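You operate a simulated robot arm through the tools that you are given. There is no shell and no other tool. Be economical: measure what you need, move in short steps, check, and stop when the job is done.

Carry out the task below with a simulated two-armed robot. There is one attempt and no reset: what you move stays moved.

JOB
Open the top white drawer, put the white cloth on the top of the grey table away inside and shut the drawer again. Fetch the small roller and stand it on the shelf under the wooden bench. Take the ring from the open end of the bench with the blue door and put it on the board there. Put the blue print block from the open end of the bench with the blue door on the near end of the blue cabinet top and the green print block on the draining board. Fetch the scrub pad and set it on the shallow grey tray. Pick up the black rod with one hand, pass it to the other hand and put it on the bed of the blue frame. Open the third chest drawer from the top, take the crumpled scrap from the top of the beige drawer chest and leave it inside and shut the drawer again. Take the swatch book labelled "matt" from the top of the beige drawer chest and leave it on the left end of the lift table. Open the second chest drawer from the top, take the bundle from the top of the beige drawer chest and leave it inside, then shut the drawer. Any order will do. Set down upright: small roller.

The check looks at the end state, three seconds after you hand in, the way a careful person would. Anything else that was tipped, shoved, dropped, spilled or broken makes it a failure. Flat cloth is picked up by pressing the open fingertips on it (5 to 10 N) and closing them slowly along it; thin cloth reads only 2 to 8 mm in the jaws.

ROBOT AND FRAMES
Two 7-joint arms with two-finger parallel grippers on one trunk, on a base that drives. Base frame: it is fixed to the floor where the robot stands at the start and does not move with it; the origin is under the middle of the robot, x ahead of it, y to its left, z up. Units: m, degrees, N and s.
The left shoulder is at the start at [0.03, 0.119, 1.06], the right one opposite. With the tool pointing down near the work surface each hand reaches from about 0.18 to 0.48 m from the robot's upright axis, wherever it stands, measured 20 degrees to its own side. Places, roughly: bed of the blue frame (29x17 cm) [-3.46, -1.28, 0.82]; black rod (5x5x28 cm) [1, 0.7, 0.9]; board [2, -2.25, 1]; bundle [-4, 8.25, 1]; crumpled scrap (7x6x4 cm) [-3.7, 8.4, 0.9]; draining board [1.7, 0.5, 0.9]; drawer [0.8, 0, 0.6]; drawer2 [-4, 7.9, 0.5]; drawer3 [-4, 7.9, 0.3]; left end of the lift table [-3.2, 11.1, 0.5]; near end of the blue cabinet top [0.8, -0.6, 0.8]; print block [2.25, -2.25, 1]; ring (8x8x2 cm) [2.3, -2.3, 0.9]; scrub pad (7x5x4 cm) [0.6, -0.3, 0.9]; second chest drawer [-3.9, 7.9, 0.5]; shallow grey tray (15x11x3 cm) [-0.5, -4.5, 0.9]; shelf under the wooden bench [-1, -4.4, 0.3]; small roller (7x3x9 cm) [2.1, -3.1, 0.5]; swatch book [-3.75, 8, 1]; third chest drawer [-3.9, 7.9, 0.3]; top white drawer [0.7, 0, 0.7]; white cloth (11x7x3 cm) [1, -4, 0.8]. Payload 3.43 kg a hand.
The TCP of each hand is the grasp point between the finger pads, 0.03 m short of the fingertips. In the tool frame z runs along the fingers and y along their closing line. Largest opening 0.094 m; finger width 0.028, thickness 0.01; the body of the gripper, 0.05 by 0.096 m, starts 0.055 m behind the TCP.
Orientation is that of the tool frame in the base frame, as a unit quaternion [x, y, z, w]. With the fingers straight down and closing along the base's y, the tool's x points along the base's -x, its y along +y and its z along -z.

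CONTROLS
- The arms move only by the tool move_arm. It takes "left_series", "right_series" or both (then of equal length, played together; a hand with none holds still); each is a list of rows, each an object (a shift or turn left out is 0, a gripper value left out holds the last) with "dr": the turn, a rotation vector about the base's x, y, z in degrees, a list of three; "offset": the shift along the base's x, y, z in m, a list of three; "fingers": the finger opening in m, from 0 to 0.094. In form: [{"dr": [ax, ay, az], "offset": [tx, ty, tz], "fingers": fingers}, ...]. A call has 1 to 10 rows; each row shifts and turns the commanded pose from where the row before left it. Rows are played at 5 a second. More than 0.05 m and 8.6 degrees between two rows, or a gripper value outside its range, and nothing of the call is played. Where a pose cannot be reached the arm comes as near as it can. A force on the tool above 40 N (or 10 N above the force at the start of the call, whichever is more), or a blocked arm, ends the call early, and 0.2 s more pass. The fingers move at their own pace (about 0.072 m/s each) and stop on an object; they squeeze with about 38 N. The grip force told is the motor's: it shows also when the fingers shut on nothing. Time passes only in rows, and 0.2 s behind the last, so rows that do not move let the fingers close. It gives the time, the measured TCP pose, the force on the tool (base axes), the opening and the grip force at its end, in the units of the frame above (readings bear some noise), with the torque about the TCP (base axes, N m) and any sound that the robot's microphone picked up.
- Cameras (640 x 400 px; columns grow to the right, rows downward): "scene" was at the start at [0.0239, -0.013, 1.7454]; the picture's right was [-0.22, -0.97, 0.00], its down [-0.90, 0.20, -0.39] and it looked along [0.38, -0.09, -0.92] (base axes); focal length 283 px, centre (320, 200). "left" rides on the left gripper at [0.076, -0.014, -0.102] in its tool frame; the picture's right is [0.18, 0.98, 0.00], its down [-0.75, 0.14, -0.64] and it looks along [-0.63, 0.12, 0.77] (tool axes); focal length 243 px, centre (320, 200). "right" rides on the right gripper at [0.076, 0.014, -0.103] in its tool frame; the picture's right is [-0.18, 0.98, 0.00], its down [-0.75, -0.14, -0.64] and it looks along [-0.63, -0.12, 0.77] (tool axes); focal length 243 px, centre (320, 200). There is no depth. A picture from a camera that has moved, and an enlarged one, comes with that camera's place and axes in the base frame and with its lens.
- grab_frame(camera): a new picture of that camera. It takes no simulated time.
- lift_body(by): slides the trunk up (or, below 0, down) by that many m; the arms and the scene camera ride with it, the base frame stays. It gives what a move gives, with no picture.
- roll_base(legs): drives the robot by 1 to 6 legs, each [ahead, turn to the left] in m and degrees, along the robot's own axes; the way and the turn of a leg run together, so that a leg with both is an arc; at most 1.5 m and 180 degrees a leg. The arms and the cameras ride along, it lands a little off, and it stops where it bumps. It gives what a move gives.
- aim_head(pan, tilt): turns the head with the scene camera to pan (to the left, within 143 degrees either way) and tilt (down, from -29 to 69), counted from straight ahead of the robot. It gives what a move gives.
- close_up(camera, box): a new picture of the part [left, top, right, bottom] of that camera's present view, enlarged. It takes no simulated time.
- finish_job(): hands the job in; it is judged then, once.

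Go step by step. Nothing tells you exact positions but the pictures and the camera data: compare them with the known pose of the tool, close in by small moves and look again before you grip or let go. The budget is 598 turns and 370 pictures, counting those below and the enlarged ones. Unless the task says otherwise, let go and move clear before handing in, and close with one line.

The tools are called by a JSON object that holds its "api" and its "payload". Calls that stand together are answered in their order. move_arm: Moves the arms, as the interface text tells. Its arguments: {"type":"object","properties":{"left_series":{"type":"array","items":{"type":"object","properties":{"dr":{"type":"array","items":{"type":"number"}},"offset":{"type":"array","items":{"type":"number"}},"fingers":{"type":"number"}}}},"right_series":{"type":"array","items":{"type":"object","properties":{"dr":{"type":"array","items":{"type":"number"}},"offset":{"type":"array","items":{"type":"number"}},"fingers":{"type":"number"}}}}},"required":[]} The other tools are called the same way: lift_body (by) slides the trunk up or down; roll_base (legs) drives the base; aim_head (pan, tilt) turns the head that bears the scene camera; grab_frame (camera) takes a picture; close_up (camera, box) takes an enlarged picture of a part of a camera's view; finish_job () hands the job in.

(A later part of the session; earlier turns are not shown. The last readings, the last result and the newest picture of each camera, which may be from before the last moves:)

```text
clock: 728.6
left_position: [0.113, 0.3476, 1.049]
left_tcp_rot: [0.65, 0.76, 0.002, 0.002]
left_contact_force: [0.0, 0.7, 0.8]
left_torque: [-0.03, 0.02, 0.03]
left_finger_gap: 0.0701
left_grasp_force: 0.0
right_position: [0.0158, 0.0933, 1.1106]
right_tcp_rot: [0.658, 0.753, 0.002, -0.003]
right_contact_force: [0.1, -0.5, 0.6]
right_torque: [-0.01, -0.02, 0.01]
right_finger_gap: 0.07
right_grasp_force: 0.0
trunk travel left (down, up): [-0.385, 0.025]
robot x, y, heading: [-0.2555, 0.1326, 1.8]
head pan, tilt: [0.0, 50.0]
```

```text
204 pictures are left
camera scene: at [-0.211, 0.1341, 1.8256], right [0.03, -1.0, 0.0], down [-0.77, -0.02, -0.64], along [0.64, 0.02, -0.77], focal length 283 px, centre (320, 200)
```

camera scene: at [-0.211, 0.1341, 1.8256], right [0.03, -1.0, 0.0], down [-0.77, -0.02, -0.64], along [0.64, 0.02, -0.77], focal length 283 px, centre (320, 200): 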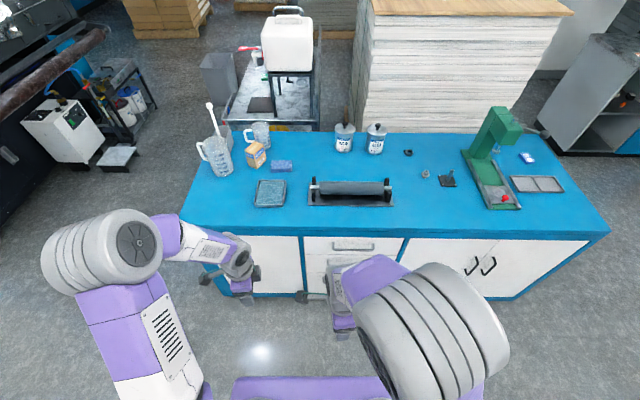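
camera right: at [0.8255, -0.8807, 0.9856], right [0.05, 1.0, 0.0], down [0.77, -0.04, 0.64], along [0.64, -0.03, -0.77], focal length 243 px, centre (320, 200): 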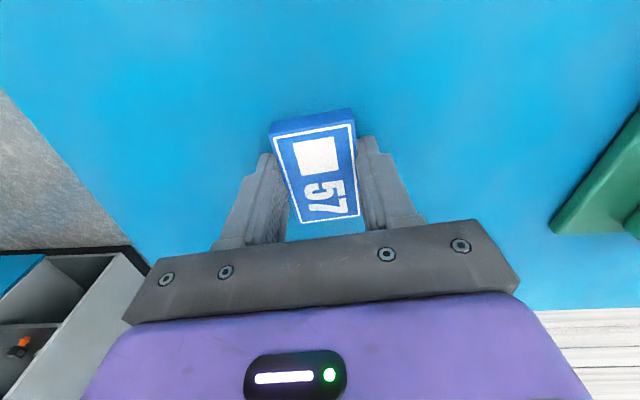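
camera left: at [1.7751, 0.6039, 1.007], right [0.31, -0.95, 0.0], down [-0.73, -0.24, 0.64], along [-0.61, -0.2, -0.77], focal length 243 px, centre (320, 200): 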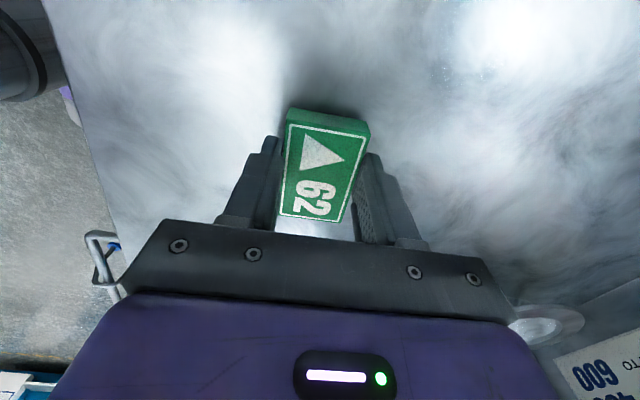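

{"api": "lift_body", "payload": {"by": -0.15}}

{"api": "move_arm", "payload": {"right_series": [{"offset": [0.03, -0.03, 0]}, {"offset": [0.03, -0.03, 0]}, {"offset": [0.02, -0.03, 0], "dr": [0, -8, 0]}, {"offset": [0.02, 0, 0], "dr": [0, -8, 0]}, {"dr": [0, -8, 0]}, {"dr": [0, -8, 0]}, {"dr": [0, -8, 0]}, {"dr": [0, -8, 0]}, {"dr": [0, -8, 0]}, {"dr": [0, -6, 0]}]}}

{"api": "grab_frame", "payload": {"camera": "right"}}

{"api": "grab_frame", "payload": {"camera": "scene"}}

```text
clock: 730.4
left_position: [0.1119, 0.3479, 0.8989]
left_tcp_rot: [0.651, 0.759, 0.002, 0.002]
left_contact_force: [0.1, 0.1, -0.1]
left_torque: [-0.03, 0.01, -0.01]
left_finger_gap: 0.0701
left_grasp_force: 0.0
right_position: [0.016, 0.0931, 0.9612]
right_tcp_rot: [0.658, 0.753, 0.0, -0.003]
right_contact_force: [-0.2, 1.0, -0.1]
right_torque: [0.03, 0.0, 0.0]
right_finger_gap: 0.0702
right_grasp_force: 0.0
trunk travel left (down, up): [-0.235, 0.175]
robot x, y, heading: [-0.2553, 0.1325, 1.7]
head pan, tilt: [0.0, 50.0]
```

```text
clock: 732.6
left_position: [0.1124, 0.3485, 0.9012]
left_tcp_rot: [0.65, 0.76, 0.001, 0.0]
left_contact_force: [0.6, 0.3, 0.2]
left_torque: [0.0, 0.0, 0.02]
left_finger_gap: 0.07
left_grasp_force: 0.1
right_position: [0.1916, 0.0202, 0.9577]
right_tcp_rot: [0.564, 0.646, 0.34, 0.386]
right_contact_force: [-0.4, 0.7, 0.2]
right_torque: [0.02, 0.02, 0.01]
right_finger_gap: 0.0698
right_grasp_force: 0.0
right hand out of reach, approached as far as the arm can: row 6, 7, 8, 9, 10
trunk travel left (down, up): [-0.235, 0.175]
robot x, y, heading: [-0.2565, 0.1322, 1.8]
head pan, tilt: [0.0, 50.0]
```

```text
203 pictures are left
camera right: at [0.1039, 0.0966, 1.0108], right [0.47, -0.05, 0.88], down [-0.58, -0.77, 0.27], along [0.66, -0.64, -0.39], focal length 243 px, centre (320, 200)
```

right: 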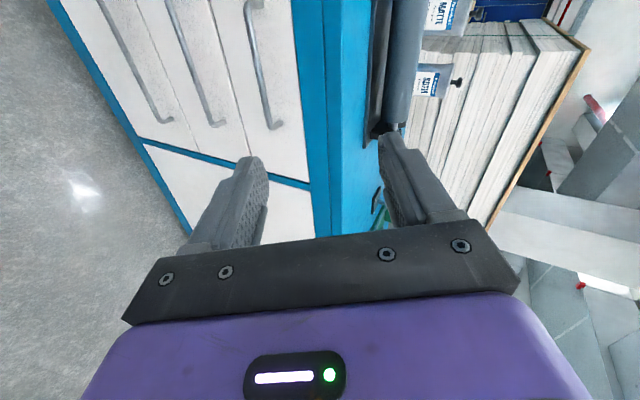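

```text
202 pictures are left
camera scene: at [-0.2106, 0.1342, 1.6756], right [0.03, -1.0, 0.0], down [-0.77, -0.02, -0.64], along [0.64, 0.02, -0.77], focal length 283 px, centre (320, 200)
```

scene: 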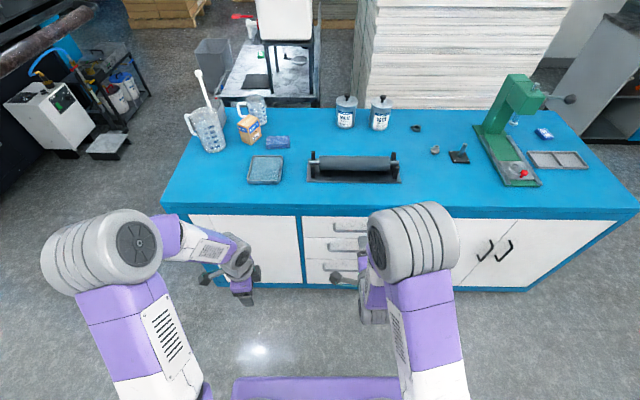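

{"api": "roll_base", "payload": {"legs": [[0.1, -1.5]]}}

{"api": "move_arm", "payload": {"right_series": [{"dr": [6.7, 0, -3.6], "offset": [0, 0, -0.04], "fingers": 0.05}, {"offset": [0, 0, -0.04]}, {"offset": [0, 0, -0.04]}, {"offset": [0, 0, -0.03]}]}}

{"api": "grab_frame", "payload": {"camera": "right"}}

```text
clock: 733.7
left_position: [0.2198, 0.3394, 0.8992]
left_tcp_rot: [0.66, 0.751, 0.001, 0.001]
left_contact_force: [-0.2, 0.2, -0.3]
left_torque: [0.01, 0.04, 0.0]
left_finger_gap: 0.0702
left_grasp_force: 0.0
right_position: [0.2893, 0.0093, 0.9588]
right_tcp_rot: [0.573, 0.639, 0.334, 0.39]
right_contact_force: [0.5, 0.3, 0.0]
right_torque: [-0.02, 0.0, 0.01]
right_finger_gap: 0.0698
right_grasp_force: 0.0
trunk travel left (down, up): [-0.235, 0.175]
robot x, y, heading: [-0.1533, 0.1405, 0.3]
head pan, tilt: [0.0, 50.0]
```

```text
clock: 734.7
left_position: [0.2198, 0.34, 0.8997]
left_tcp_rot: [0.661, 0.751, 0.001, 0.002]
left_contact_force: [-0.4, 0.3, -0.9]
left_torque: [0.02, 0.03, -0.02]
left_finger_gap: 0.07
left_grasp_force: 0.1
right_position: [0.2896, 0.0093, 0.81]
right_tcp_rot: [0.614, 0.6, 0.36, 0.367]
right_contact_force: [-0.1, -0.4, -0.7]
right_torque: [0.01, -0.01, 0.0]
right_finger_gap: 0.0499
right_grasp_force: 0.2
trunk travel left (down, up): [-0.235, 0.175]
robot x, y, heading: [-0.1533, 0.1377, 0.2]
head pan, tilt: [0.0, 50.0]
```

```text
201 pictures are left
camera right: at [0.2099, 0.0871, 0.8704], right [0.46, -0.2, 0.87], down [-0.65, -0.74, 0.18], along [0.6, -0.64, -0.47], focal length 243 px, centre (320, 200)
```

right: 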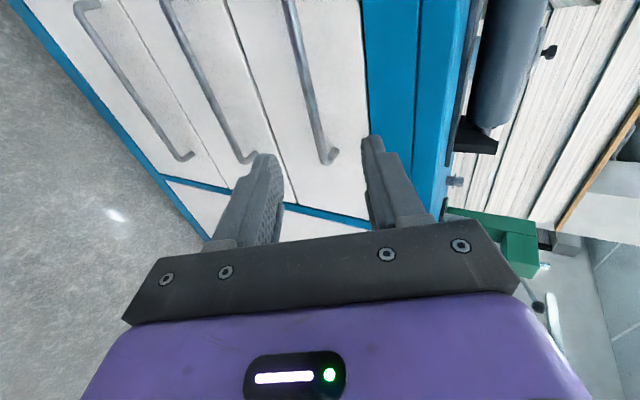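

{"api": "move_arm", "payload": {"right_series": [{"offset": [0.025, 0, -0.015]}, {"offset": [0.022, 0.0, -0.015]}]}}

{"api": "grab_frame", "payload": {"camera": "right"}}

```text
clock: 735.3
left_position: [0.2192, 0.3393, 0.8989]
left_tcp_rot: [0.661, 0.75, 0.001, 0.001]
left_contact_force: [-0.4, -0.6, 1.5]
left_torque: [0.01, 0.05, 0.02]
left_finger_gap: 0.0697
left_grasp_force: 0.1
right_position: [0.3364, 0.0102, 0.7794]
right_tcp_rot: [0.614, 0.6, 0.358, 0.367]
right_contact_force: [0.8, -0.7, -0.3]
right_torque: [0.04, -0.03, -0.04]
right_finger_gap: 0.0501
right_grasp_force: 0.1
trunk travel left (down, up): [-0.235, 0.175]
robot x, y, heading: [-0.1565, 0.1362, 0.2]
head pan, tilt: [0.0, 50.0]
```

```text
200 pictures are left
camera right: at [0.2552, 0.0886, 0.8409], right [0.46, -0.2, 0.87], down [-0.65, -0.74, 0.18], along [0.61, -0.64, -0.47], focal length 243 px, centre (320, 200)
```

right: 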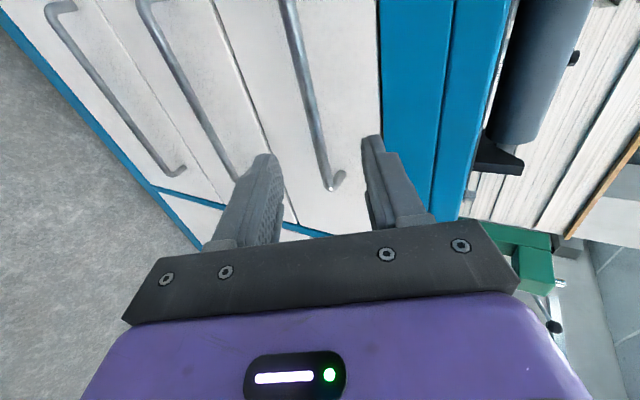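

{"api": "move_arm", "payload": {"right_series": [{"offset": [0.026, 0, -0.012]}, {"offset": [0.026, 0.0, -0.012]}, {"offset": [0.02, 0, -0.011]}]}}

{"api": "grab_frame", "payload": {"camera": "right"}}

```text
clock: 736.1
left_position: [0.2186, 0.3394, 0.8991]
left_tcp_rot: [0.66, 0.751, 0.001, 0.001]
left_contact_force: [0.2, -0.3, 0.0]
left_torque: [-0.01, 0.02, 0.02]
left_finger_gap: 0.0702
left_grasp_force: 0.1
right_position: [0.408, 0.0109, 0.7429]
right_tcp_rot: [0.614, 0.6, 0.358, 0.366]
right_contact_force: [0.6, -0.1, 0.3]
right_torque: [0.01, 0.01, -0.01]
right_finger_gap: 0.05
right_grasp_force: 0.0
trunk travel left (down, up): [-0.235, 0.175]
robot x, y, heading: [-0.1558, 0.1353, 0.3]
head pan, tilt: [0.0, 50.0]
```

```text
199 pictures are left
camera right: at [0.3266, 0.0891, 0.8051], right [0.46, -0.19, 0.87], down [-0.65, -0.74, 0.18], along [0.6, -0.64, -0.47], focal length 243 px, centre (320, 200)
```

right: 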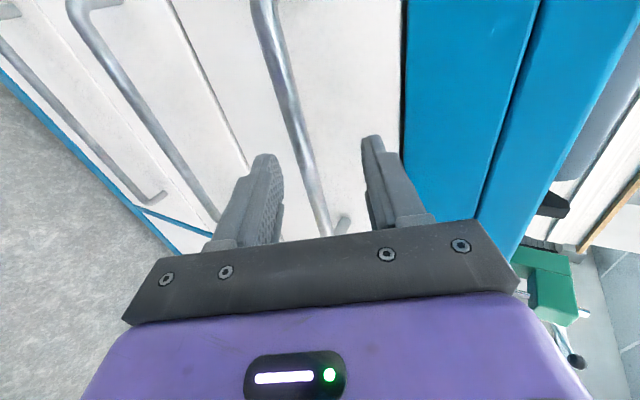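

{"api": "move_arm", "payload": {"right_series": [{"fingers": 0.0}, {}, {}, {}]}}

{"api": "grab_frame", "payload": {"camera": "right"}}

```text
clock: 737.1
left_position: [0.2169, 0.3391, 0.9001]
left_tcp_rot: [0.661, 0.75, 0.002, 0.002]
left_contact_force: [-0.1, 1.2, 0.7]
left_torque: [-0.03, 0.01, 0.02]
left_finger_gap: 0.0698
left_grasp_force: 0.1
right_position: [0.4063, 0.0112, 0.7431]
right_tcp_rot: [0.615, 0.6, 0.358, 0.365]
right_contact_force: [-22.8, -0.6, -2.5]
right_torque: [-0.08, 0.56, 0.27]
right_finger_gap: 0.0
right_grasp_force: 33.0
trunk travel left (down, up): [-0.235, 0.175]
robot x, y, heading: [-0.1559, 0.1375, 0.2]
head pan, tilt: [0.0, 50.0]
```

```text
198 pictures are left
camera right: at [0.3237, 0.089, 0.805], right [0.46, -0.2, 0.86], down [-0.65, -0.74, 0.18], along [0.6, -0.64, -0.47], focal length 243 px, centre (320, 200)
```

right: 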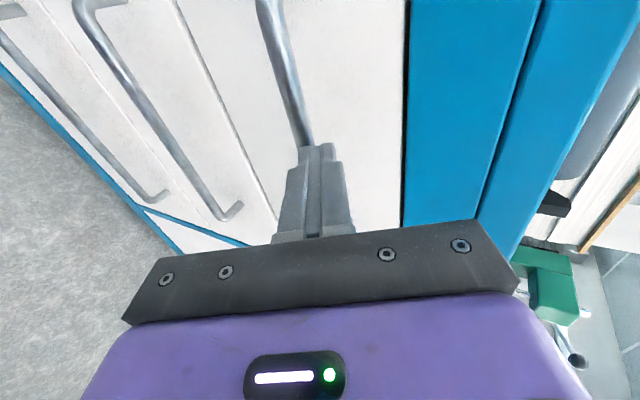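

{"api": "move_arm", "payload": {"right_series": [{"offset": [-0.025, 0, 0.012]}, {"fingers": 0.05}, {}, {"offset": [0.025, 0, -0.012]}, {"offset": [0.012, 0, -0.005]}, {"offset": [0.01, 0, -0.005]}]}}

{"api": "grab_frame", "payload": {"camera": "right"}}

```text
clock: 738.5
left_position: [0.2187, 0.3388, 0.9001]
left_tcp_rot: [0.661, 0.751, 0.001, 0.002]
left_contact_force: [0.3, 0.0, -0.4]
left_torque: [0.03, 0.01, -0.01]
left_finger_gap: 0.0699
left_grasp_force: 0.1
right_position: [0.4229, 0.0105, 0.7354]
right_tcp_rot: [0.615, 0.6, 0.359, 0.366]
right_contact_force: [-22.6, -2.5, 14.7]
right_torque: [0.18, -1.05, 0.12]
right_finger_gap: 0.0516
right_grasp_force: 2.1
trunk travel left (down, up): [-0.235, 0.175]
robot x, y, heading: [-0.1565, 0.132, 0.1]
head pan, tilt: [0.0, 50.0]
stopped in row 6 (right hand): the force on the tool passed its limit at 42 N (the readings are from after the stop); the commanded pose is now the measured one
```

```text
197 pictures are left
camera right: at [0.3421, 0.0884, 0.7962], right [0.46, -0.2, 0.86], down [-0.65, -0.74, 0.18], along [0.6, -0.64, -0.47], focal length 243 px, centre (320, 200)
```

right: 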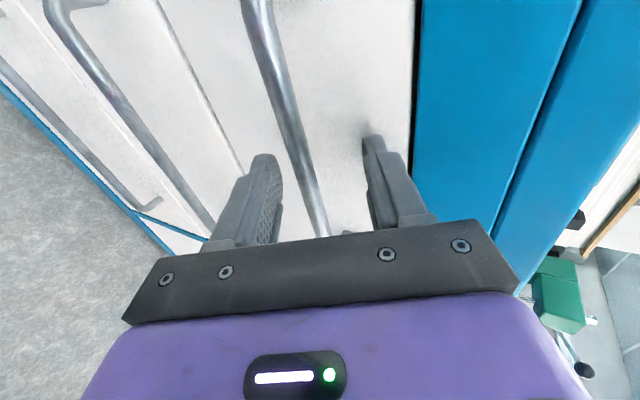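

{"api": "move_arm", "payload": {"right_series": [{"offset": [-0.001, 0, 0.0], "fingers": 0.0}, {}, {}, {}]}}

```text
clock: 739.7
left_position: [0.2196, 0.339, 0.8992]
left_tcp_rot: [0.661, 0.751, 0.002, 0.001]
left_contact_force: [-0.8, 0.2, 0.2]
left_torque: [0.0, -0.02, 0.01]
left_finger_gap: 0.0701
left_grasp_force: 0.0
right_position: [0.4189, 0.0096, 0.7256]
right_tcp_rot: [0.616, 0.607, 0.351, 0.359]
right_contact_force: [2.7, 0.2, -8.3]
right_torque: [-1.06, 0.13, 0.86]
right_finger_gap: 0.0116
right_grasp_force: 44.9
trunk travel left (down, up): [-0.235, 0.175]
robot x, y, heading: [-0.1598, 0.1327, -0.0]
head pan, tilt: [0.0, 50.0]
stopped in row 4 (right hand): the force on the tool passed its limit at 40 N (the readings are from after the stop); the commanded pose is now the measured one
```

Gripped the bar. Pull the drawer open by driving back.

{"api": "roll_base", "payload": {"legs": [[-0.1, 0], [-0.12, 0]]}}

{"api": "grab_frame", "payload": {"camera": "scene"}}

```text
clock: 741.7
left_position: [-0.001, 0.3375, 0.8998]
left_tcp_rot: [0.662, 0.75, 0.002, 0.001]
left_contact_force: [-0.6, 0.3, -0.1]
left_torque: [0.01, -0.02, -0.02]
left_finger_gap: 0.0703
left_grasp_force: 0.0
right_position: [0.1986, 0.008, 0.7263]
right_tcp_rot: [0.618, 0.605, 0.35, 0.36]
right_contact_force: [-0.1, -11.9, -16.3]
right_torque: [-1.43, 0.06, 0.09]
right_finger_gap: 0.0119
right_grasp_force: 44.9
trunk travel left (down, up): [-0.235, 0.175]
robot x, y, heading: [-0.3745, 0.1349, 0.1]
head pan, tilt: [0.0, 50.0]
```

```text
196 pictures are left
camera scene: at [-0.33, 0.1322, 1.6755], right [0.0, -1.0, 0.0], down [-0.77, 0.0, -0.64], along [0.64, 0.0, -0.77], focal length 283 px, centre (320, 200)
```

scene: 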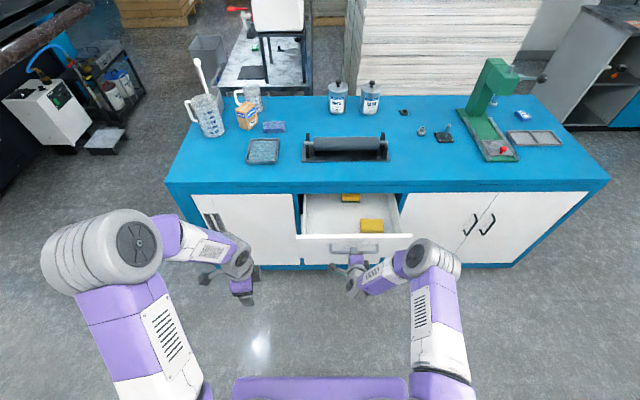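

{"api": "move_arm", "payload": {"right_series": [{"fingers": 0.05}, {}, {"offset": [-0.03, 0, 0.015]}, {"offset": [-0.03, 0, 0.015]}, {"offset": [-0.03, 0, 0.015]}, {"offset": [-0.01, 0, 0.04]}]}}

{"api": "roll_base", "payload": {"legs": [[-0.25, 0]]}}

{"api": "lift_body", "payload": {"by": 0.15}}

{"api": "move_arm", "payload": {"right_series": [{"dr": [0, 8, 0]}, {"dr": [0, 8, 0]}, {"dr": [0, 8, 0]}, {"dr": [0, 8, 0]}, {"dr": [0, 8, 0]}, {"dr": [0, 8, 0]}, {"dr": [0, 8, 0]}, {"dr": [0, 5, 0]}]}}

{"api": "close_up", "payload": {"camera": "scene", "box": [260, 130, 460, 255]}}

```text
clock: 743.1
left_position: [-0.0016, 0.3373, 0.8988]
left_tcp_rot: [0.661, 0.75, 0.002, 0.001]
left_contact_force: [-0.4, 0.0, -0.4]
left_torque: [0.02, -0.01, -0.05]
left_finger_gap: 0.07
left_grasp_force: 0.0
right_position: [0.0995, 0.0066, 0.8113]
right_tcp_rot: [0.617, 0.604, 0.351, 0.362]
right_contact_force: [-0.3, -0.3, 0.4]
right_torque: [0.03, -0.01, 0.01]
right_finger_gap: 0.0503
right_grasp_force: 0.0
trunk travel left (down, up): [-0.235, 0.175]
robot x, y, heading: [-0.3766, 0.1353, 0.1]
head pan, tilt: [0.0, 50.0]
```

```text
clock: 744.9
left_position: [-0.2492, 0.337, 0.9002]
left_tcp_rot: [0.662, 0.75, 0.002, 0.002]
left_contact_force: [0.1, 0.0, -0.1]
left_torque: [0.0, -0.01, 0.01]
left_finger_gap: 0.07
left_grasp_force: 0.0
right_position: [-0.1481, 0.0058, 0.8115]
right_tcp_rot: [0.618, 0.604, 0.35, 0.361]
right_contact_force: [0.3, -0.9, 0.7]
right_torque: [-0.05, 0.01, -0.03]
right_finger_gap: 0.0497
right_grasp_force: 0.0
trunk travel left (down, up): [-0.235, 0.175]
robot x, y, heading: [-0.62, 0.1333, -0.0]
head pan, tilt: [0.0, 50.0]
```

```text
clock: 746.6
left_position: [-0.2489, 0.3371, 1.0491]
left_tcp_rot: [0.662, 0.749, 0.002, 0.002]
left_contact_force: [-0.4, -0.1, 0.4]
left_torque: [-0.03, -0.02, -0.01]
left_finger_gap: 0.0701
left_grasp_force: 0.0
right_position: [-0.1488, 0.0067, 0.9623]
right_tcp_rot: [0.618, 0.604, 0.351, 0.361]
right_contact_force: [0.3, 0.5, 0.8]
right_torque: [0.02, 0.01, -0.02]
right_finger_gap: 0.0498
right_grasp_force: 0.0
trunk travel left (down, up): [-0.385, 0.025]
robot x, y, heading: [-0.6248, 0.1321, -0.1]
head pan, tilt: [0.0, 50.0]
```

```text
clock: 748.5
left_position: [-0.2494, 0.3376, 1.0495]
left_tcp_rot: [0.662, 0.75, 0.001, 0.002]
left_contact_force: [0.1, 0.0, 0.0]
left_torque: [-0.06, -0.04, 0.02]
left_finger_gap: 0.0698
left_grasp_force: 0.1
right_position: [-0.1481, 0.0088, 0.9616]
right_tcp_rot: [0.71, 0.704, -0.011, 0.004]
right_contact_force: [0.5, 0.2, 0.1]
right_torque: [0.0, 0.0, 0.02]
right_finger_gap: 0.0501
right_grasp_force: 0.1
trunk travel left (down, up): [-0.385, 0.025]
robot x, y, heading: [-0.6253, 0.1334, -0.0]
head pan, tilt: [0.0, 50.0]
```

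```text
3.20 times, centred on (360, 192) of scene
camera zoom: at [-0.5792, 0.1348, 1.8256], right [0.0, -1.0, 0.0], down [-0.77, 0.0, -0.64], along [0.64, 0.0, -0.77], focal length 905 px, centre (192, 224)
```

zoom: 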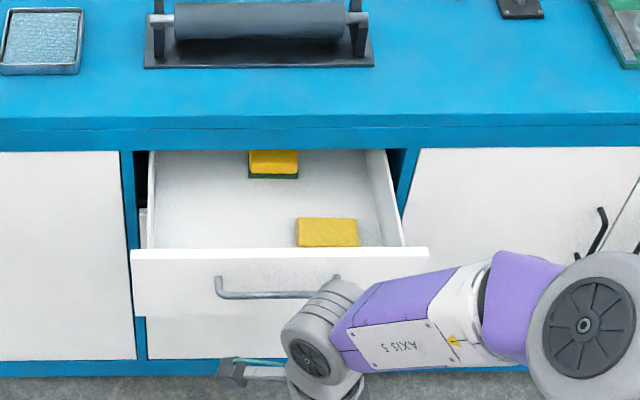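

{"api": "roll_base", "payload": {"legs": [[0, -90], [1.5, 0], [1.5, 0], [0, 90], [1.4, 0]]}}

{"api": "aim_head", "payload": {"pan": 0, "tilt": 40}}

{"api": "grab_frame", "payload": {"camera": "scene"}}

```text
clock: 777.2
left_position: [1.0937, -2.6658, 1.0497]
left_tcp_rot: [0.667, 0.745, 0.002, 0.002]
left_contact_force: [-1.1, -0.2, 0.2]
left_torque: [-0.04, -0.02, 0.0]
left_finger_gap: 0.0699
left_grasp_force: 0.0
right_position: [1.1904, -2.9968, 0.9613]
right_tcp_rot: [0.715, 0.699, -0.011, 0.005]
right_contact_force: [0.2, 0.1, -0.4]
right_torque: [0.0, 0.0, 0.01]
right_finger_gap: 0.05
right_grasp_force: 0.1
trunk travel left (down, up): [-0.385, 0.025]
robot x, y, heading: [0.7152, -2.8653, -0.8]
head pan, tilt: [0.0, 50.0]
```

```text
clock: 777.9
left_position: [1.0941, -2.6653, 1.05]
left_tcp_rot: [0.666, 0.746, 0.001, 0.002]
left_contact_force: [0.5, 0.3, 0.4]
left_torque: [0.01, -0.01, -0.04]
left_finger_gap: 0.0701
left_grasp_force: 0.0
right_position: [1.1909, -2.9981, 0.9619]
right_tcp_rot: [0.714, 0.7, -0.012, 0.005]
right_contact_force: [-0.2, -0.1, -0.2]
right_torque: [0.0, 0.01, 0.02]
right_finger_gap: 0.0501
right_grasp_force: 0.1
trunk travel left (down, up): [-0.385, 0.025]
robot x, y, heading: [0.7188, -2.8631, -0.9]
head pan, tilt: [0.0, 40.0]
```

```text
194 pictures are left
camera scene: at [0.7685, -2.8652, 1.8398], right [-0.01, -1.0, 0.0], down [-0.64, 0.01, -0.77], along [0.77, -0.01, -0.64], focal length 283 px, centre (320, 200)
```

scene: 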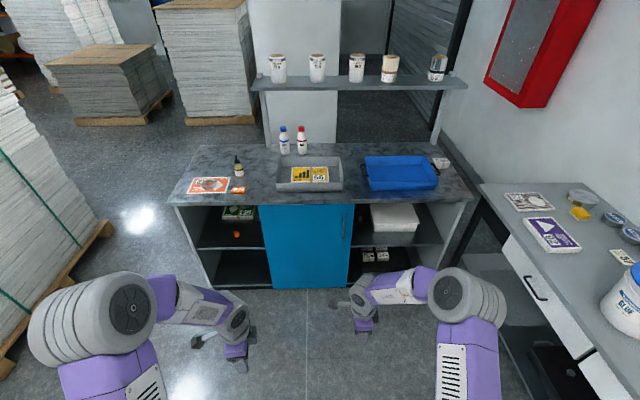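

{"api": "close_up", "payload": {"camera": "scene", "box": [330, 180, 470, 280]}}

```text
4.00 times, centred on (400, 230) of scene
camera zoom: at [0.7685, -2.8652, 1.8398], right [-0.01, -1.0, 0.0], down [-0.64, 0.01, -0.77], along [0.77, -0.01, -0.64], focal length 1131 px, centre (0, 80)
```

zoom: 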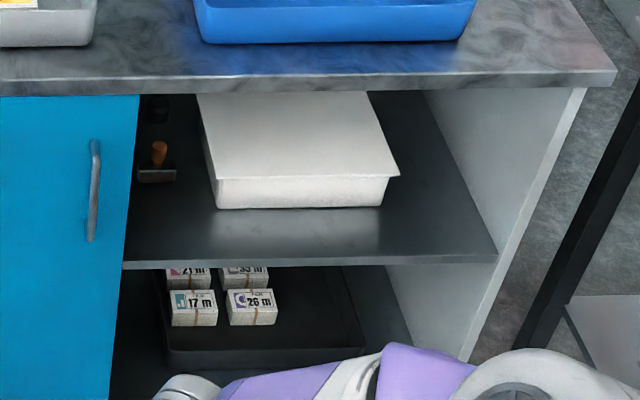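

{"api": "lift_body", "payload": {"by": -0.27}}

{"api": "move_arm", "payload": {"right_series": [{"dr": [0, 0, 8.5]}, {"dr": [0, 0, 8.5]}, {"dr": [0, 0, 8.5]}, {"dr": [0, 0, 8.5]}, {"dr": [0, 0, 8.5]}, {"dr": [0, 0, 8.5]}, {"dr": [0, 0, 8.5]}, {"dr": [0, 0, 8.5]}, {"dr": [0, 0, 8.5]}, {"dr": [0, 0, 8.5]}], "left_series": [{"offset": [-0.02, 0, 0.04]}, {"offset": [-0.02, 0, 0.04]}, {"offset": [-0.02, 0, 0.04]}, {"offset": [-0.02, 0, 0.04]}, {"offset": [-0.01, 0, 0.04]}, {"offset": [-0.01, 0, 0.04]}, {}, {}, {}, {}]}}

{"api": "move_arm", "payload": {"right_series": [{"dr": [0, 0, 4]}, {"dr": [0, -8, 0]}, {"dr": [0, -8, 0]}, {"dr": [0, -8, 0]}, {"dr": [0, -8, 0]}, {"dr": [0, -8, 0]}, {"dr": [0, -8, 0]}, {"dr": [0, -8, 0]}]}}

{"api": "grab_frame", "payload": {"camera": "scene"}}

```text
clock: 780.6
left_position: [1.0933, -2.6668, 0.7796]
left_tcp_rot: [0.667, 0.745, 0.002, 0.002]
left_contact_force: [-0.1, -0.9, -0.3]
left_torque: [-0.01, 0.01, 0.0]
left_finger_gap: 0.07
left_grasp_force: 0.2
right_position: [1.1902, -2.9981, 0.6908]
right_tcp_rot: [0.714, 0.7, -0.012, 0.005]
right_contact_force: [0.8, 0.3, 0.5]
right_torque: [0.02, -0.03, -0.04]
right_finger_gap: 0.0499
right_grasp_force: 0.1
trunk travel left (down, up): [-0.115, 0.295]
robot x, y, heading: [0.716, -2.8638, -0.8]
head pan, tilt: [0.0, 40.0]
```

```text
clock: 782.9
left_position: [0.9942, -2.6646, 1.0176]
left_tcp_rot: [0.667, 0.745, 0.003, 0.002]
left_contact_force: [-1.0, 0.3, 0.0]
left_torque: [0.01, 0.0, -0.04]
left_finger_gap: 0.07
left_grasp_force: 0.0
right_position: [1.1904, -2.9974, 0.6926]
right_tcp_rot: [0.053, 0.998, -0.005, 0.011]
right_contact_force: [-0.9, -0.2, -0.5]
right_torque: [0.05, 0.02, -0.01]
right_finger_gap: 0.05
right_grasp_force: 0.0
trunk travel left (down, up): [-0.115, 0.295]
robot x, y, heading: [0.7137, -2.8645, -0.6]
head pan, tilt: [0.0, 40.0]
```

```text
clock: 784.6
left_position: [0.9937, -2.6638, 1.0175]
left_tcp_rot: [0.667, 0.745, 0.002, 0.001]
left_contact_force: [0.1, 0.7, 0.1]
left_torque: [0.0, 0.02, -0.03]
left_finger_gap: 0.0698
left_grasp_force: 0.0
right_position: [1.1908, -2.9972, 0.6917]
right_tcp_rot: [0.019, 0.877, 0.006, 0.48]
right_contact_force: [-0.1, -0.3, 0.0]
right_torque: [0.02, 0.0, 0.01]
right_finger_gap: 0.0501
right_grasp_force: 0.0
trunk travel left (down, up): [-0.115, 0.295]
robot x, y, heading: [0.7165, -2.8626, -0.5]
head pan, tilt: [0.0, 40.0]
```

```text
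192 pictures are left
camera scene: at [0.7686, -2.8652, 1.5698], right [-0.01, -1.0, 0.0], down [-0.64, 0.01, -0.77], along [0.77, -0.01, -0.64], focal length 283 px, centre (320, 200)
```

scene: 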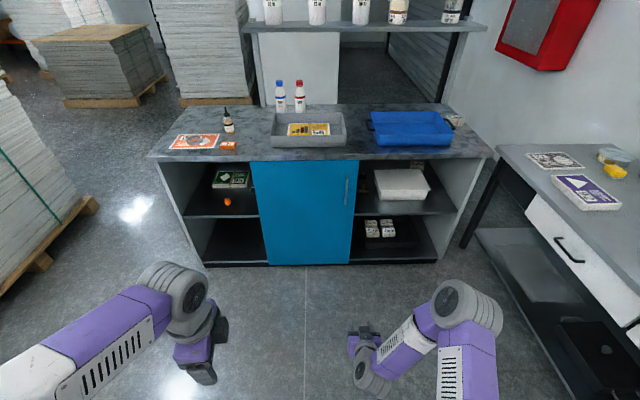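

{"api": "close_up", "payload": {"camera": "scene", "box": [330, 140, 460, 260]}}

{"api": "grab_frame", "payload": {"camera": "right"}}

```text
3.33 times, centred on (395, 200) of scene
camera zoom: at [0.7686, -2.8652, 1.5698], right [-0.01, -1.0, 0.0], down [-0.64, 0.01, -0.77], along [0.77, -0.01, -0.64], focal length 942 px, centre (70, 200)
```

zoom: 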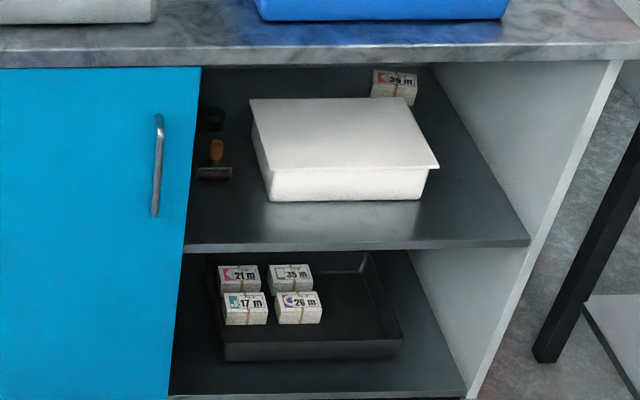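

```text
190 pictures are left
camera right: at [1.0636, -2.978, 0.6837], right [0.13, 0.97, 0.18], down [-0.14, -0.17, 0.98], along [0.98, -0.15, 0.12], focal length 243 px, centre (320, 200)
```

right: 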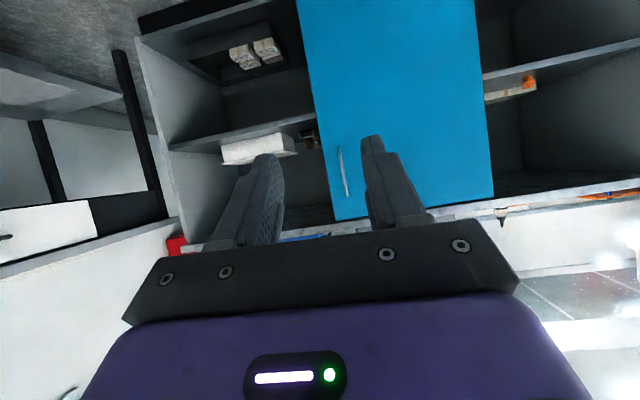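

{"api": "roll_base", "payload": {"legs": [[0, -12], [0.68, 0], [0, 12.5]]}}

{"api": "grab_frame", "payload": {"camera": "right"}}

{"api": "aim_head", "payload": {"pan": -15, "tilt": 45}}

{"api": "grab_frame", "payload": {"camera": "scene"}}

```text
clock: 790.0
left_position: [1.6586, -2.8222, 1.0172]
left_tcp_rot: [0.669, 0.743, 0.002, 0.002]
left_contact_force: [0.2, 0.8, 0.6]
left_torque: [-0.02, -0.02, 0.01]
left_finger_gap: 0.0699
left_grasp_force: 0.0
right_position: [1.8515, -3.1546, 0.6912]
right_tcp_rot: [0.024, 0.878, 0.002, 0.479]
right_contact_force: [1.0, 0.4, 1.0]
right_torque: [-0.02, -0.02, 0.01]
right_finger_gap: 0.05
right_grasp_force: 0.1
trunk travel left (down, up): [-0.115, 0.295]
robot x, y, heading: [1.3791, -3.02, -1.4]
head pan, tilt: [0.0, 40.0]
```

```text
189 pictures are left
camera right: at [1.7253, -3.1362, 0.6839], right [0.14, 0.97, 0.18], down [-0.14, -0.16, 0.98], along [0.98, -0.16, 0.11], focal length 243 px, centre (320, 200)
```

right: 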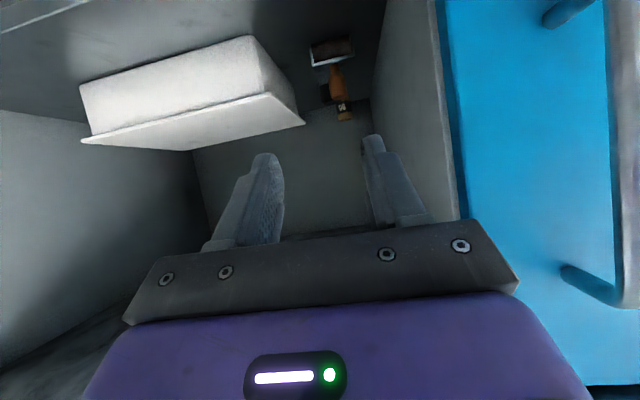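

```text
clock: 790.7
left_position: [1.6583, -2.8223, 1.0174]
left_tcp_rot: [0.669, 0.743, 0.002, 0.001]
left_contact_force: [0.0, -0.5, -0.4]
left_torque: [-0.02, -0.02, -0.01]
left_finger_gap: 0.0701
left_grasp_force: 0.1
right_position: [1.8518, -3.1555, 0.6919]
right_tcp_rot: [0.024, 0.877, 0.003, 0.479]
right_contact_force: [0.6, -0.8, -0.3]
right_torque: [-0.01, 0.03, -0.02]
right_finger_gap: 0.0499
right_grasp_force: 0.1
trunk travel left (down, up): [-0.115, 0.295]
robot x, y, heading: [1.3813, -3.0213, -1.2]
head pan, tilt: [-15.0, 45.0]
```

```text
188 pictures are left
camera scene: at [1.4243, -3.0417, 1.5626], right [-0.28, -0.96, 0.0], down [-0.68, 0.2, -0.71], along [0.68, -0.2, -0.71], focal length 283 px, centre (320, 200)
```

scene: 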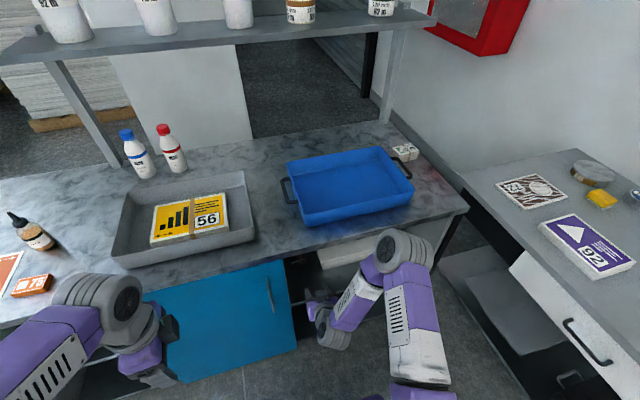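

{"api": "move_arm", "payload": {"right_series": [{"offset": [0, 0.005, -0.03]}, {"offset": [0, 0.005, -0.03]}]}}

{"api": "roll_base", "payload": {"legs": [[0.18, 1.2]]}}

{"api": "grab_frame", "payload": {"camera": "right"}}

```text
clock: 791.3
left_position: [1.6588, -2.8222, 1.0181]
left_tcp_rot: [0.669, 0.743, 0.002, 0.002]
left_contact_force: [0.1, 0.1, 0.0]
left_torque: [-0.02, 0.01, 0.01]
left_finger_gap: 0.0701
left_grasp_force: 0.1
right_position: [1.8514, -3.1437, 0.6306]
right_tcp_rot: [0.023, 0.877, 0.003, 0.48]
right_contact_force: [-0.2, 1.3, -0.7]
right_torque: [0.01, -0.03, -0.03]
right_finger_gap: 0.0499
right_grasp_force: 0.0
trunk travel left (down, up): [-0.115, 0.295]
robot x, y, heading: [1.3785, -3.019, -1.0]
head pan, tilt: [-15.0, 45.0]
```

```text
clock: 792.7
left_position: [1.7837, -2.8193, 1.0188]
left_tcp_rot: [0.665, 0.747, 0.004, 0.006]
left_contact_force: [0.2, 0.5, 0.6]
left_torque: [0.01, 0.0, 0.0]
left_finger_gap: 0.0701
left_grasp_force: 0.0
right_position: [1.9758, -3.1382, 0.6315]
right_tcp_rot: [0.014, 0.882, 0.009, 0.471]
right_contact_force: [0.5, -0.7, -0.4]
right_torque: [0.03, 0.04, 0.02]
right_finger_gap: 0.05
right_grasp_force: 0.1
trunk travel left (down, up): [-0.115, 0.295]
robot x, y, heading: [1.5192, -3.0236, -0.8]
head pan, tilt: [-15.0, 45.0]
stopped in leg 1: the robot was blocked; the commanded pose is now the measured one
```

```text
187 pictures are left
camera right: at [1.8479, -3.1209, 0.6264], right [0.12, 0.98, 0.18], down [-0.12, -0.17, 0.98], along [0.99, -0.14, 0.1], focal length 243 px, centre (320, 200)
```

right: 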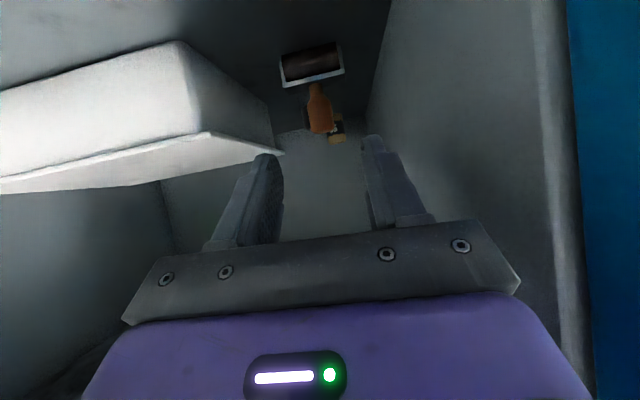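

{"api": "roll_base", "payload": {"legs": [[-0.03, 0]]}}

{"api": "aim_head", "payload": {"pan": -10, "tilt": 65}}

{"api": "grab_frame", "payload": {"camera": "scene"}}

```text
clock: 793.5
left_position: [1.7644, -2.8189, 1.0174]
left_tcp_rot: [0.665, 0.747, 0.002, 0.002]
left_contact_force: [-1.3, 0.2, -0.4]
left_torque: [-0.02, -0.01, -0.01]
left_finger_gap: 0.0699
left_grasp_force: 0.0
right_position: [1.9513, -3.1382, 0.6255]
right_tcp_rot: [0.016, 0.884, 0.008, 0.467]
right_contact_force: [-0.3, 0.1, -0.2]
right_torque: [-0.01, 0.03, 0.0]
right_finger_gap: 0.05
right_grasp_force: 0.0
trunk travel left (down, up): [-0.115, 0.295]
robot x, y, heading: [1.4872, -3.0198, -0.6]
head pan, tilt: [-15.0, 45.0]
```

```text
clock: 794.4
left_position: [1.7661, -2.8206, 1.018]
left_tcp_rot: [0.664, 0.747, 0.002, 0.001]
left_contact_force: [-0.1, -0.6, 0.0]
left_torque: [0.05, 0.0, -0.02]
left_finger_gap: 0.0701
left_grasp_force: 0.0
right_position: [1.9516, -3.1383, 0.6246]
right_tcp_rot: [0.015, 0.884, 0.008, 0.468]
right_contact_force: [0.4, -0.4, 0.0]
right_torque: [0.0, 0.0, -0.01]
right_finger_gap: 0.0499
right_grasp_force: 0.1
trunk travel left (down, up): [-0.115, 0.295]
robot x, y, heading: [1.488, -3.0212, -0.8]
head pan, tilt: [-10.0, 65.0]
```

```text
186 pictures are left
camera scene: at [1.515, -3.0321, 1.5376], right [-0.18, -0.98, 0.0], down [-0.89, 0.17, -0.42], along [0.42, -0.08, -0.91], focal length 283 px, centre (320, 200)
```

scene: 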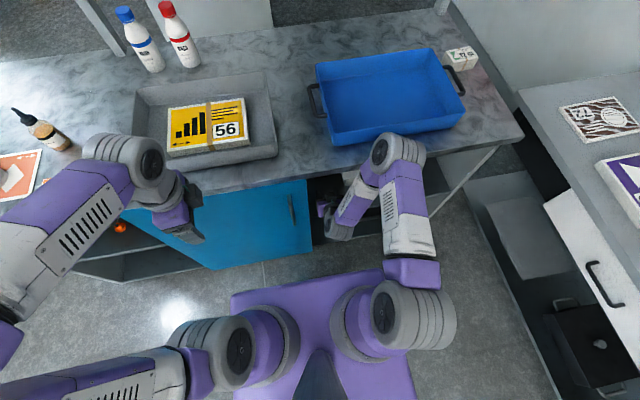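

{"api": "roll_base", "payload": {"legs": [[-0.08, 0]]}}

{"api": "lift_body", "payload": {"by": -0.11}}

{"api": "move_arm", "payload": {"right_series": [{"offset": [0.03, 0, 0.03]}, {"offset": [0.03, 0, 0.03]}, {"offset": [0.03, 0, 0.03]}, {"offset": [0.03, 0, 0.01]}]}}

{"api": "grab_frame", "payload": {"camera": "scene"}}

{"api": "grab_frame", "payload": {"camera": "right"}}

```text
clock: 795.4
left_position: [1.6836, -2.8193, 1.019]
left_tcp_rot: [0.665, 0.747, 0.002, 0.002]
left_contact_force: [-0.1, -0.2, 1.2]
left_torque: [-0.02, -0.03, -0.01]
left_finger_gap: 0.0701
left_grasp_force: 0.1
right_position: [1.8723, -3.1388, 0.6256]
right_tcp_rot: [0.016, 0.884, 0.008, 0.467]
right_contact_force: [-0.3, 0.7, 0.0]
right_torque: [-0.01, -0.01, 0.02]
right_finger_gap: 0.0498
right_grasp_force: 0.0
trunk travel left (down, up): [-0.115, 0.295]
robot x, y, heading: [1.4113, -3.0206, -1.0]
head pan, tilt: [-10.0, 65.0]
```

```text
clock: 796.8
left_position: [1.6862, -2.8196, 0.9072]
left_tcp_rot: [0.665, 0.747, 0.002, 0.002]
left_contact_force: [0.2, -0.7, 0.2]
left_torque: [0.03, -0.02, 0.0]
left_finger_gap: 0.07
left_grasp_force: 0.1
right_position: [1.8724, -3.1376, 0.5159]
right_tcp_rot: [0.016, 0.883, 0.007, 0.468]
right_contact_force: [-0.1, -0.3, -0.4]
right_torque: [-0.04, -0.01, 0.02]
right_finger_gap: 0.0499
right_grasp_force: 0.2
trunk travel left (down, up): [-0.005, 0.405]
robot x, y, heading: [1.4086, -3.0208, -0.5]
head pan, tilt: [-10.0, 65.0]
```

```text
clock: 797.8
left_position: [1.6846, -2.8202, 0.9078]
left_tcp_rot: [0.664, 0.748, 0.002, 0.001]
left_contact_force: [-0.4, 0.3, 0.0]
left_torque: [-0.04, 0.0, 0.02]
left_finger_gap: 0.0699
left_grasp_force: 0.0
right_position: [1.9932, -3.1388, 0.6151]
right_tcp_rot: [0.015, 0.884, 0.008, 0.467]
right_contact_force: [-0.4, 0.4, -0.1]
right_torque: [-0.04, -0.03, 0.02]
right_finger_gap: 0.0498
right_grasp_force: 0.1
trunk travel left (down, up): [-0.005, 0.405]
robot x, y, heading: [1.4077, -3.0174, -0.7]
head pan, tilt: [-10.0, 65.0]
```

```text
185 pictures are left
camera scene: at [1.4358, -3.0311, 1.4275], right [-0.18, -0.98, 0.0], down [-0.89, 0.17, -0.42], along [0.42, -0.08, -0.91], focal length 283 px, centre (320, 200)
```

scene: 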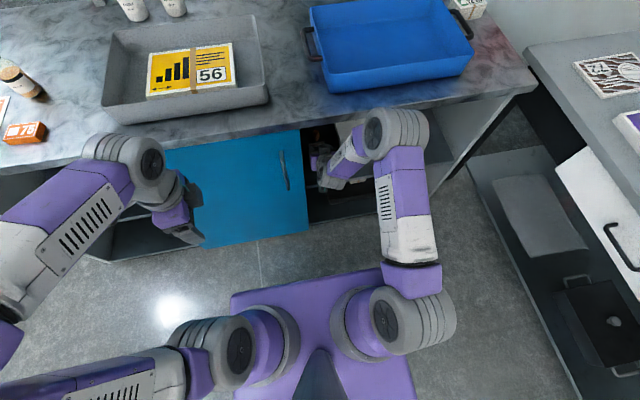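

```text
184 pictures are left
camera right: at [1.8663, -3.1211, 0.611], right [0.12, 0.98, 0.18], down [-0.11, -0.17, 0.98], along [0.99, -0.14, 0.09], focal length 243 px, centre (320, 200)
```

right: 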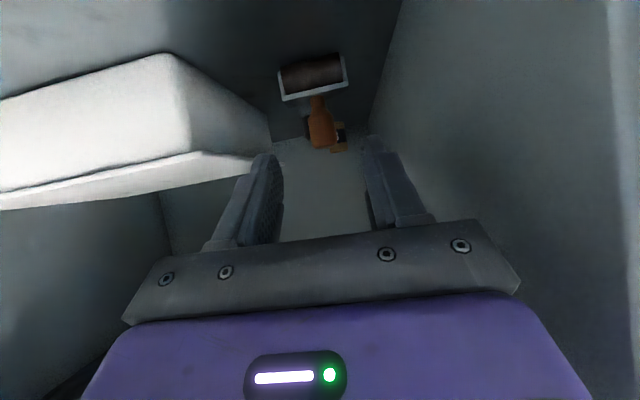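

{"api": "move_arm", "payload": {"right_series": [{"offset": [0.025, 0, -0.01]}, {"offset": [0.025, 0, -0.01]}, {"offset": [0.02, 0, -0.01]}]}}

{"api": "grab_frame", "payload": {"camera": "right"}}

{"api": "grab_frame", "payload": {"camera": "scene"}}

```text
clock: 798.6
left_position: [1.6837, -2.8194, 0.9086]
left_tcp_rot: [0.665, 0.747, 0.001, 0.001]
left_contact_force: [0.1, 0.8, -0.6]
left_torque: [0.02, -0.01, 0.02]
left_finger_gap: 0.0701
left_grasp_force: 0.1
right_position: [2.0625, -3.1373, 0.5841]
right_tcp_rot: [0.016, 0.884, 0.007, 0.467]
right_contact_force: [1.2, 0.3, 0.1]
right_torque: [0.0, 0.0, 0.01]
right_finger_gap: 0.0499
right_grasp_force: 0.1
trunk travel left (down, up): [-0.005, 0.405]
robot x, y, heading: [1.411, -3.0206, -0.8]
head pan, tilt: [-10.0, 65.0]
```

```text
183 pictures are left
camera right: at [1.936, -3.1203, 0.5798], right [0.12, 0.98, 0.18], down [-0.11, -0.17, 0.98], along [0.99, -0.14, 0.09], focal length 243 px, centre (320, 200)
```

right: 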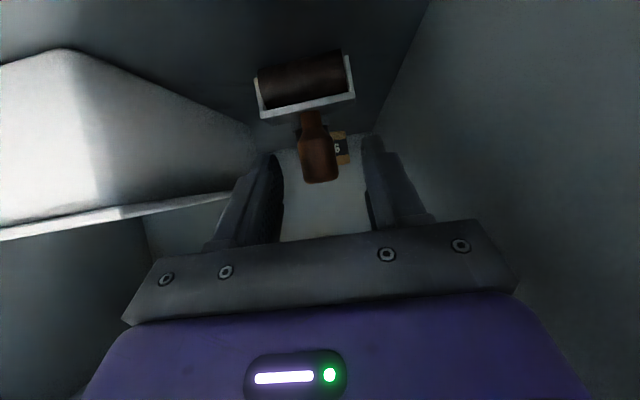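

```text
182 pictures are left
camera scene: at [1.4358, -3.0312, 1.4275], right [-0.18, -0.98, 0.0], down [-0.89, 0.17, -0.42], along [0.42, -0.08, -0.91], focal length 283 px, centre (320, 200)
```

scene: 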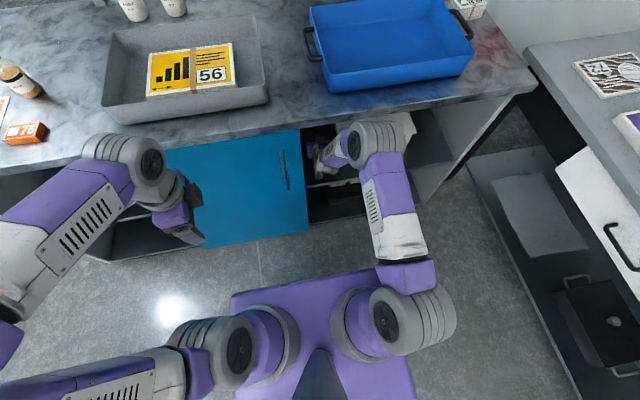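

{"api": "move_arm", "payload": {"right_series": [{"offset": [0.025, -0.002, -0.009]}, {"offset": [0.025, -0.002, -0.009]}]}}

{"api": "grab_frame", "payload": {"camera": "right"}}

```text
clock: 799.2
left_position: [1.6851, -2.8195, 0.9075]
left_tcp_rot: [0.664, 0.748, 0.001, 0.002]
left_contact_force: [-0.4, 0.0, -0.8]
left_torque: [-0.01, 0.04, 0.04]
left_finger_gap: 0.0701
left_grasp_force: 0.1
right_position: [2.1126, -3.1426, 0.5659]
right_tcp_rot: [0.015, 0.884, 0.008, 0.466]
right_contact_force: [-1.0, -0.5, -0.3]
right_torque: [-0.03, 0.03, -0.03]
right_finger_gap: 0.05
right_grasp_force: 0.0
trunk travel left (down, up): [-0.005, 0.405]
robot x, y, heading: [1.4096, -3.0197, -0.5]
head pan, tilt: [-10.0, 65.0]
```

```text
181 pictures are left
camera right: at [1.9861, -3.1251, 0.5617], right [0.12, 0.98, 0.18], down [-0.11, -0.17, 0.98], along [0.99, -0.14, 0.09], focal length 243 px, centre (320, 200)
```

right: 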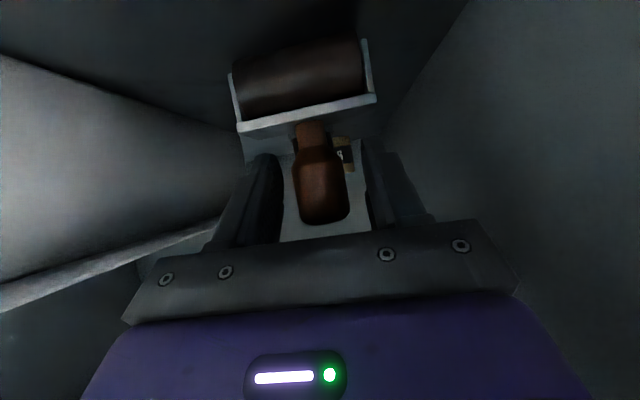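

{"api": "move_arm", "payload": {"right_series": [{"offset": [0.012, 0, -0.006]}, {"fingers": 0.0}, {}, {}, {}]}}

{"api": "grab_frame", "payload": {"camera": "right"}}

```text
clock: 800.4
left_position: [1.6854, -2.8203, 0.908]
left_tcp_rot: [0.665, 0.747, 0.001, 0.002]
left_contact_force: [0.6, -1.1, -0.8]
left_torque: [0.01, -0.02, 0.02]
left_finger_gap: 0.0697
left_grasp_force: 0.0
right_position: [2.1252, -3.1424, 0.5599]
right_tcp_rot: [0.015, 0.884, 0.008, 0.467]
right_contact_force: [-0.2, 0.5, 0.6]
right_torque: [-0.03, -0.05, 0.0]
right_finger_gap: 0.0285
right_grasp_force: 38.5
trunk travel left (down, up): [-0.005, 0.405]
robot x, y, heading: [1.4075, -3.0209, -1.0]
head pan, tilt: [-10.0, 65.0]
```

```text
180 pictures are left
camera right: at [1.998, -3.1251, 0.5563], right [0.12, 0.98, 0.18], down [-0.11, -0.17, 0.98], along [0.99, -0.14, 0.08], focal length 243 px, centre (320, 200)
```

right: 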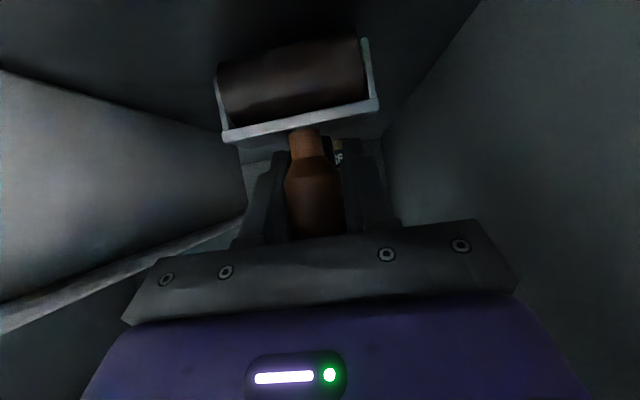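

{"api": "move_arm", "payload": {"right_series": [{"offset": [0, 0, 0.012]}, {"offset": [-0.01, 0, 0.012]}, {"offset": [-0.03, 0.002, 0.01]}, {"offset": [-0.04, 0.002, 0.01]}, {"offset": [-0.04, 0, 0.01]}]}}

{"api": "grab_frame", "payload": {"camera": "right"}}

```text
clock: 801.6
left_position: [1.6851, -2.8191, 0.9081]
left_tcp_rot: [0.664, 0.747, 0.002, 0.001]
left_contact_force: [-0.1, 0.2, -0.3]
left_torque: [0.05, 0.01, 0.03]
left_finger_gap: 0.07
left_grasp_force: 0.0
right_position: [2.0031, -3.1381, 0.6156]
right_tcp_rot: [0.015, 0.884, 0.008, 0.467]
right_contact_force: [0.3, 0.3, -2.2]
right_torque: [-0.01, -0.07, -0.03]
right_finger_gap: 0.0286
right_grasp_force: 37.5
trunk travel left (down, up): [-0.005, 0.405]
robot x, y, heading: [1.4078, -3.0185, -0.6]
head pan, tilt: [-10.0, 65.0]
```

```text
179 pictures are left
camera right: at [1.8758, -3.1201, 0.6122], right [0.12, 0.98, 0.18], down [-0.11, -0.17, 0.98], along [0.99, -0.14, 0.09], focal length 243 px, centre (320, 200)
```

right: 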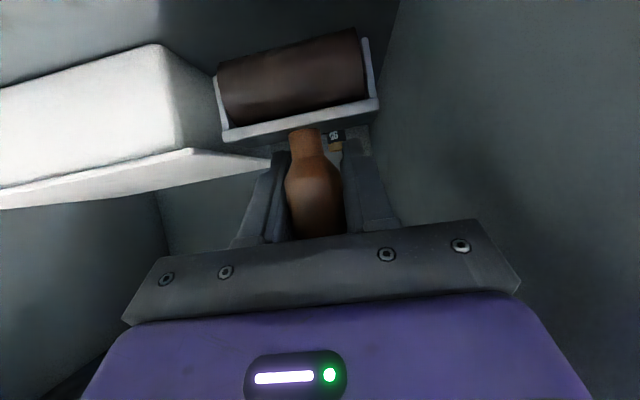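

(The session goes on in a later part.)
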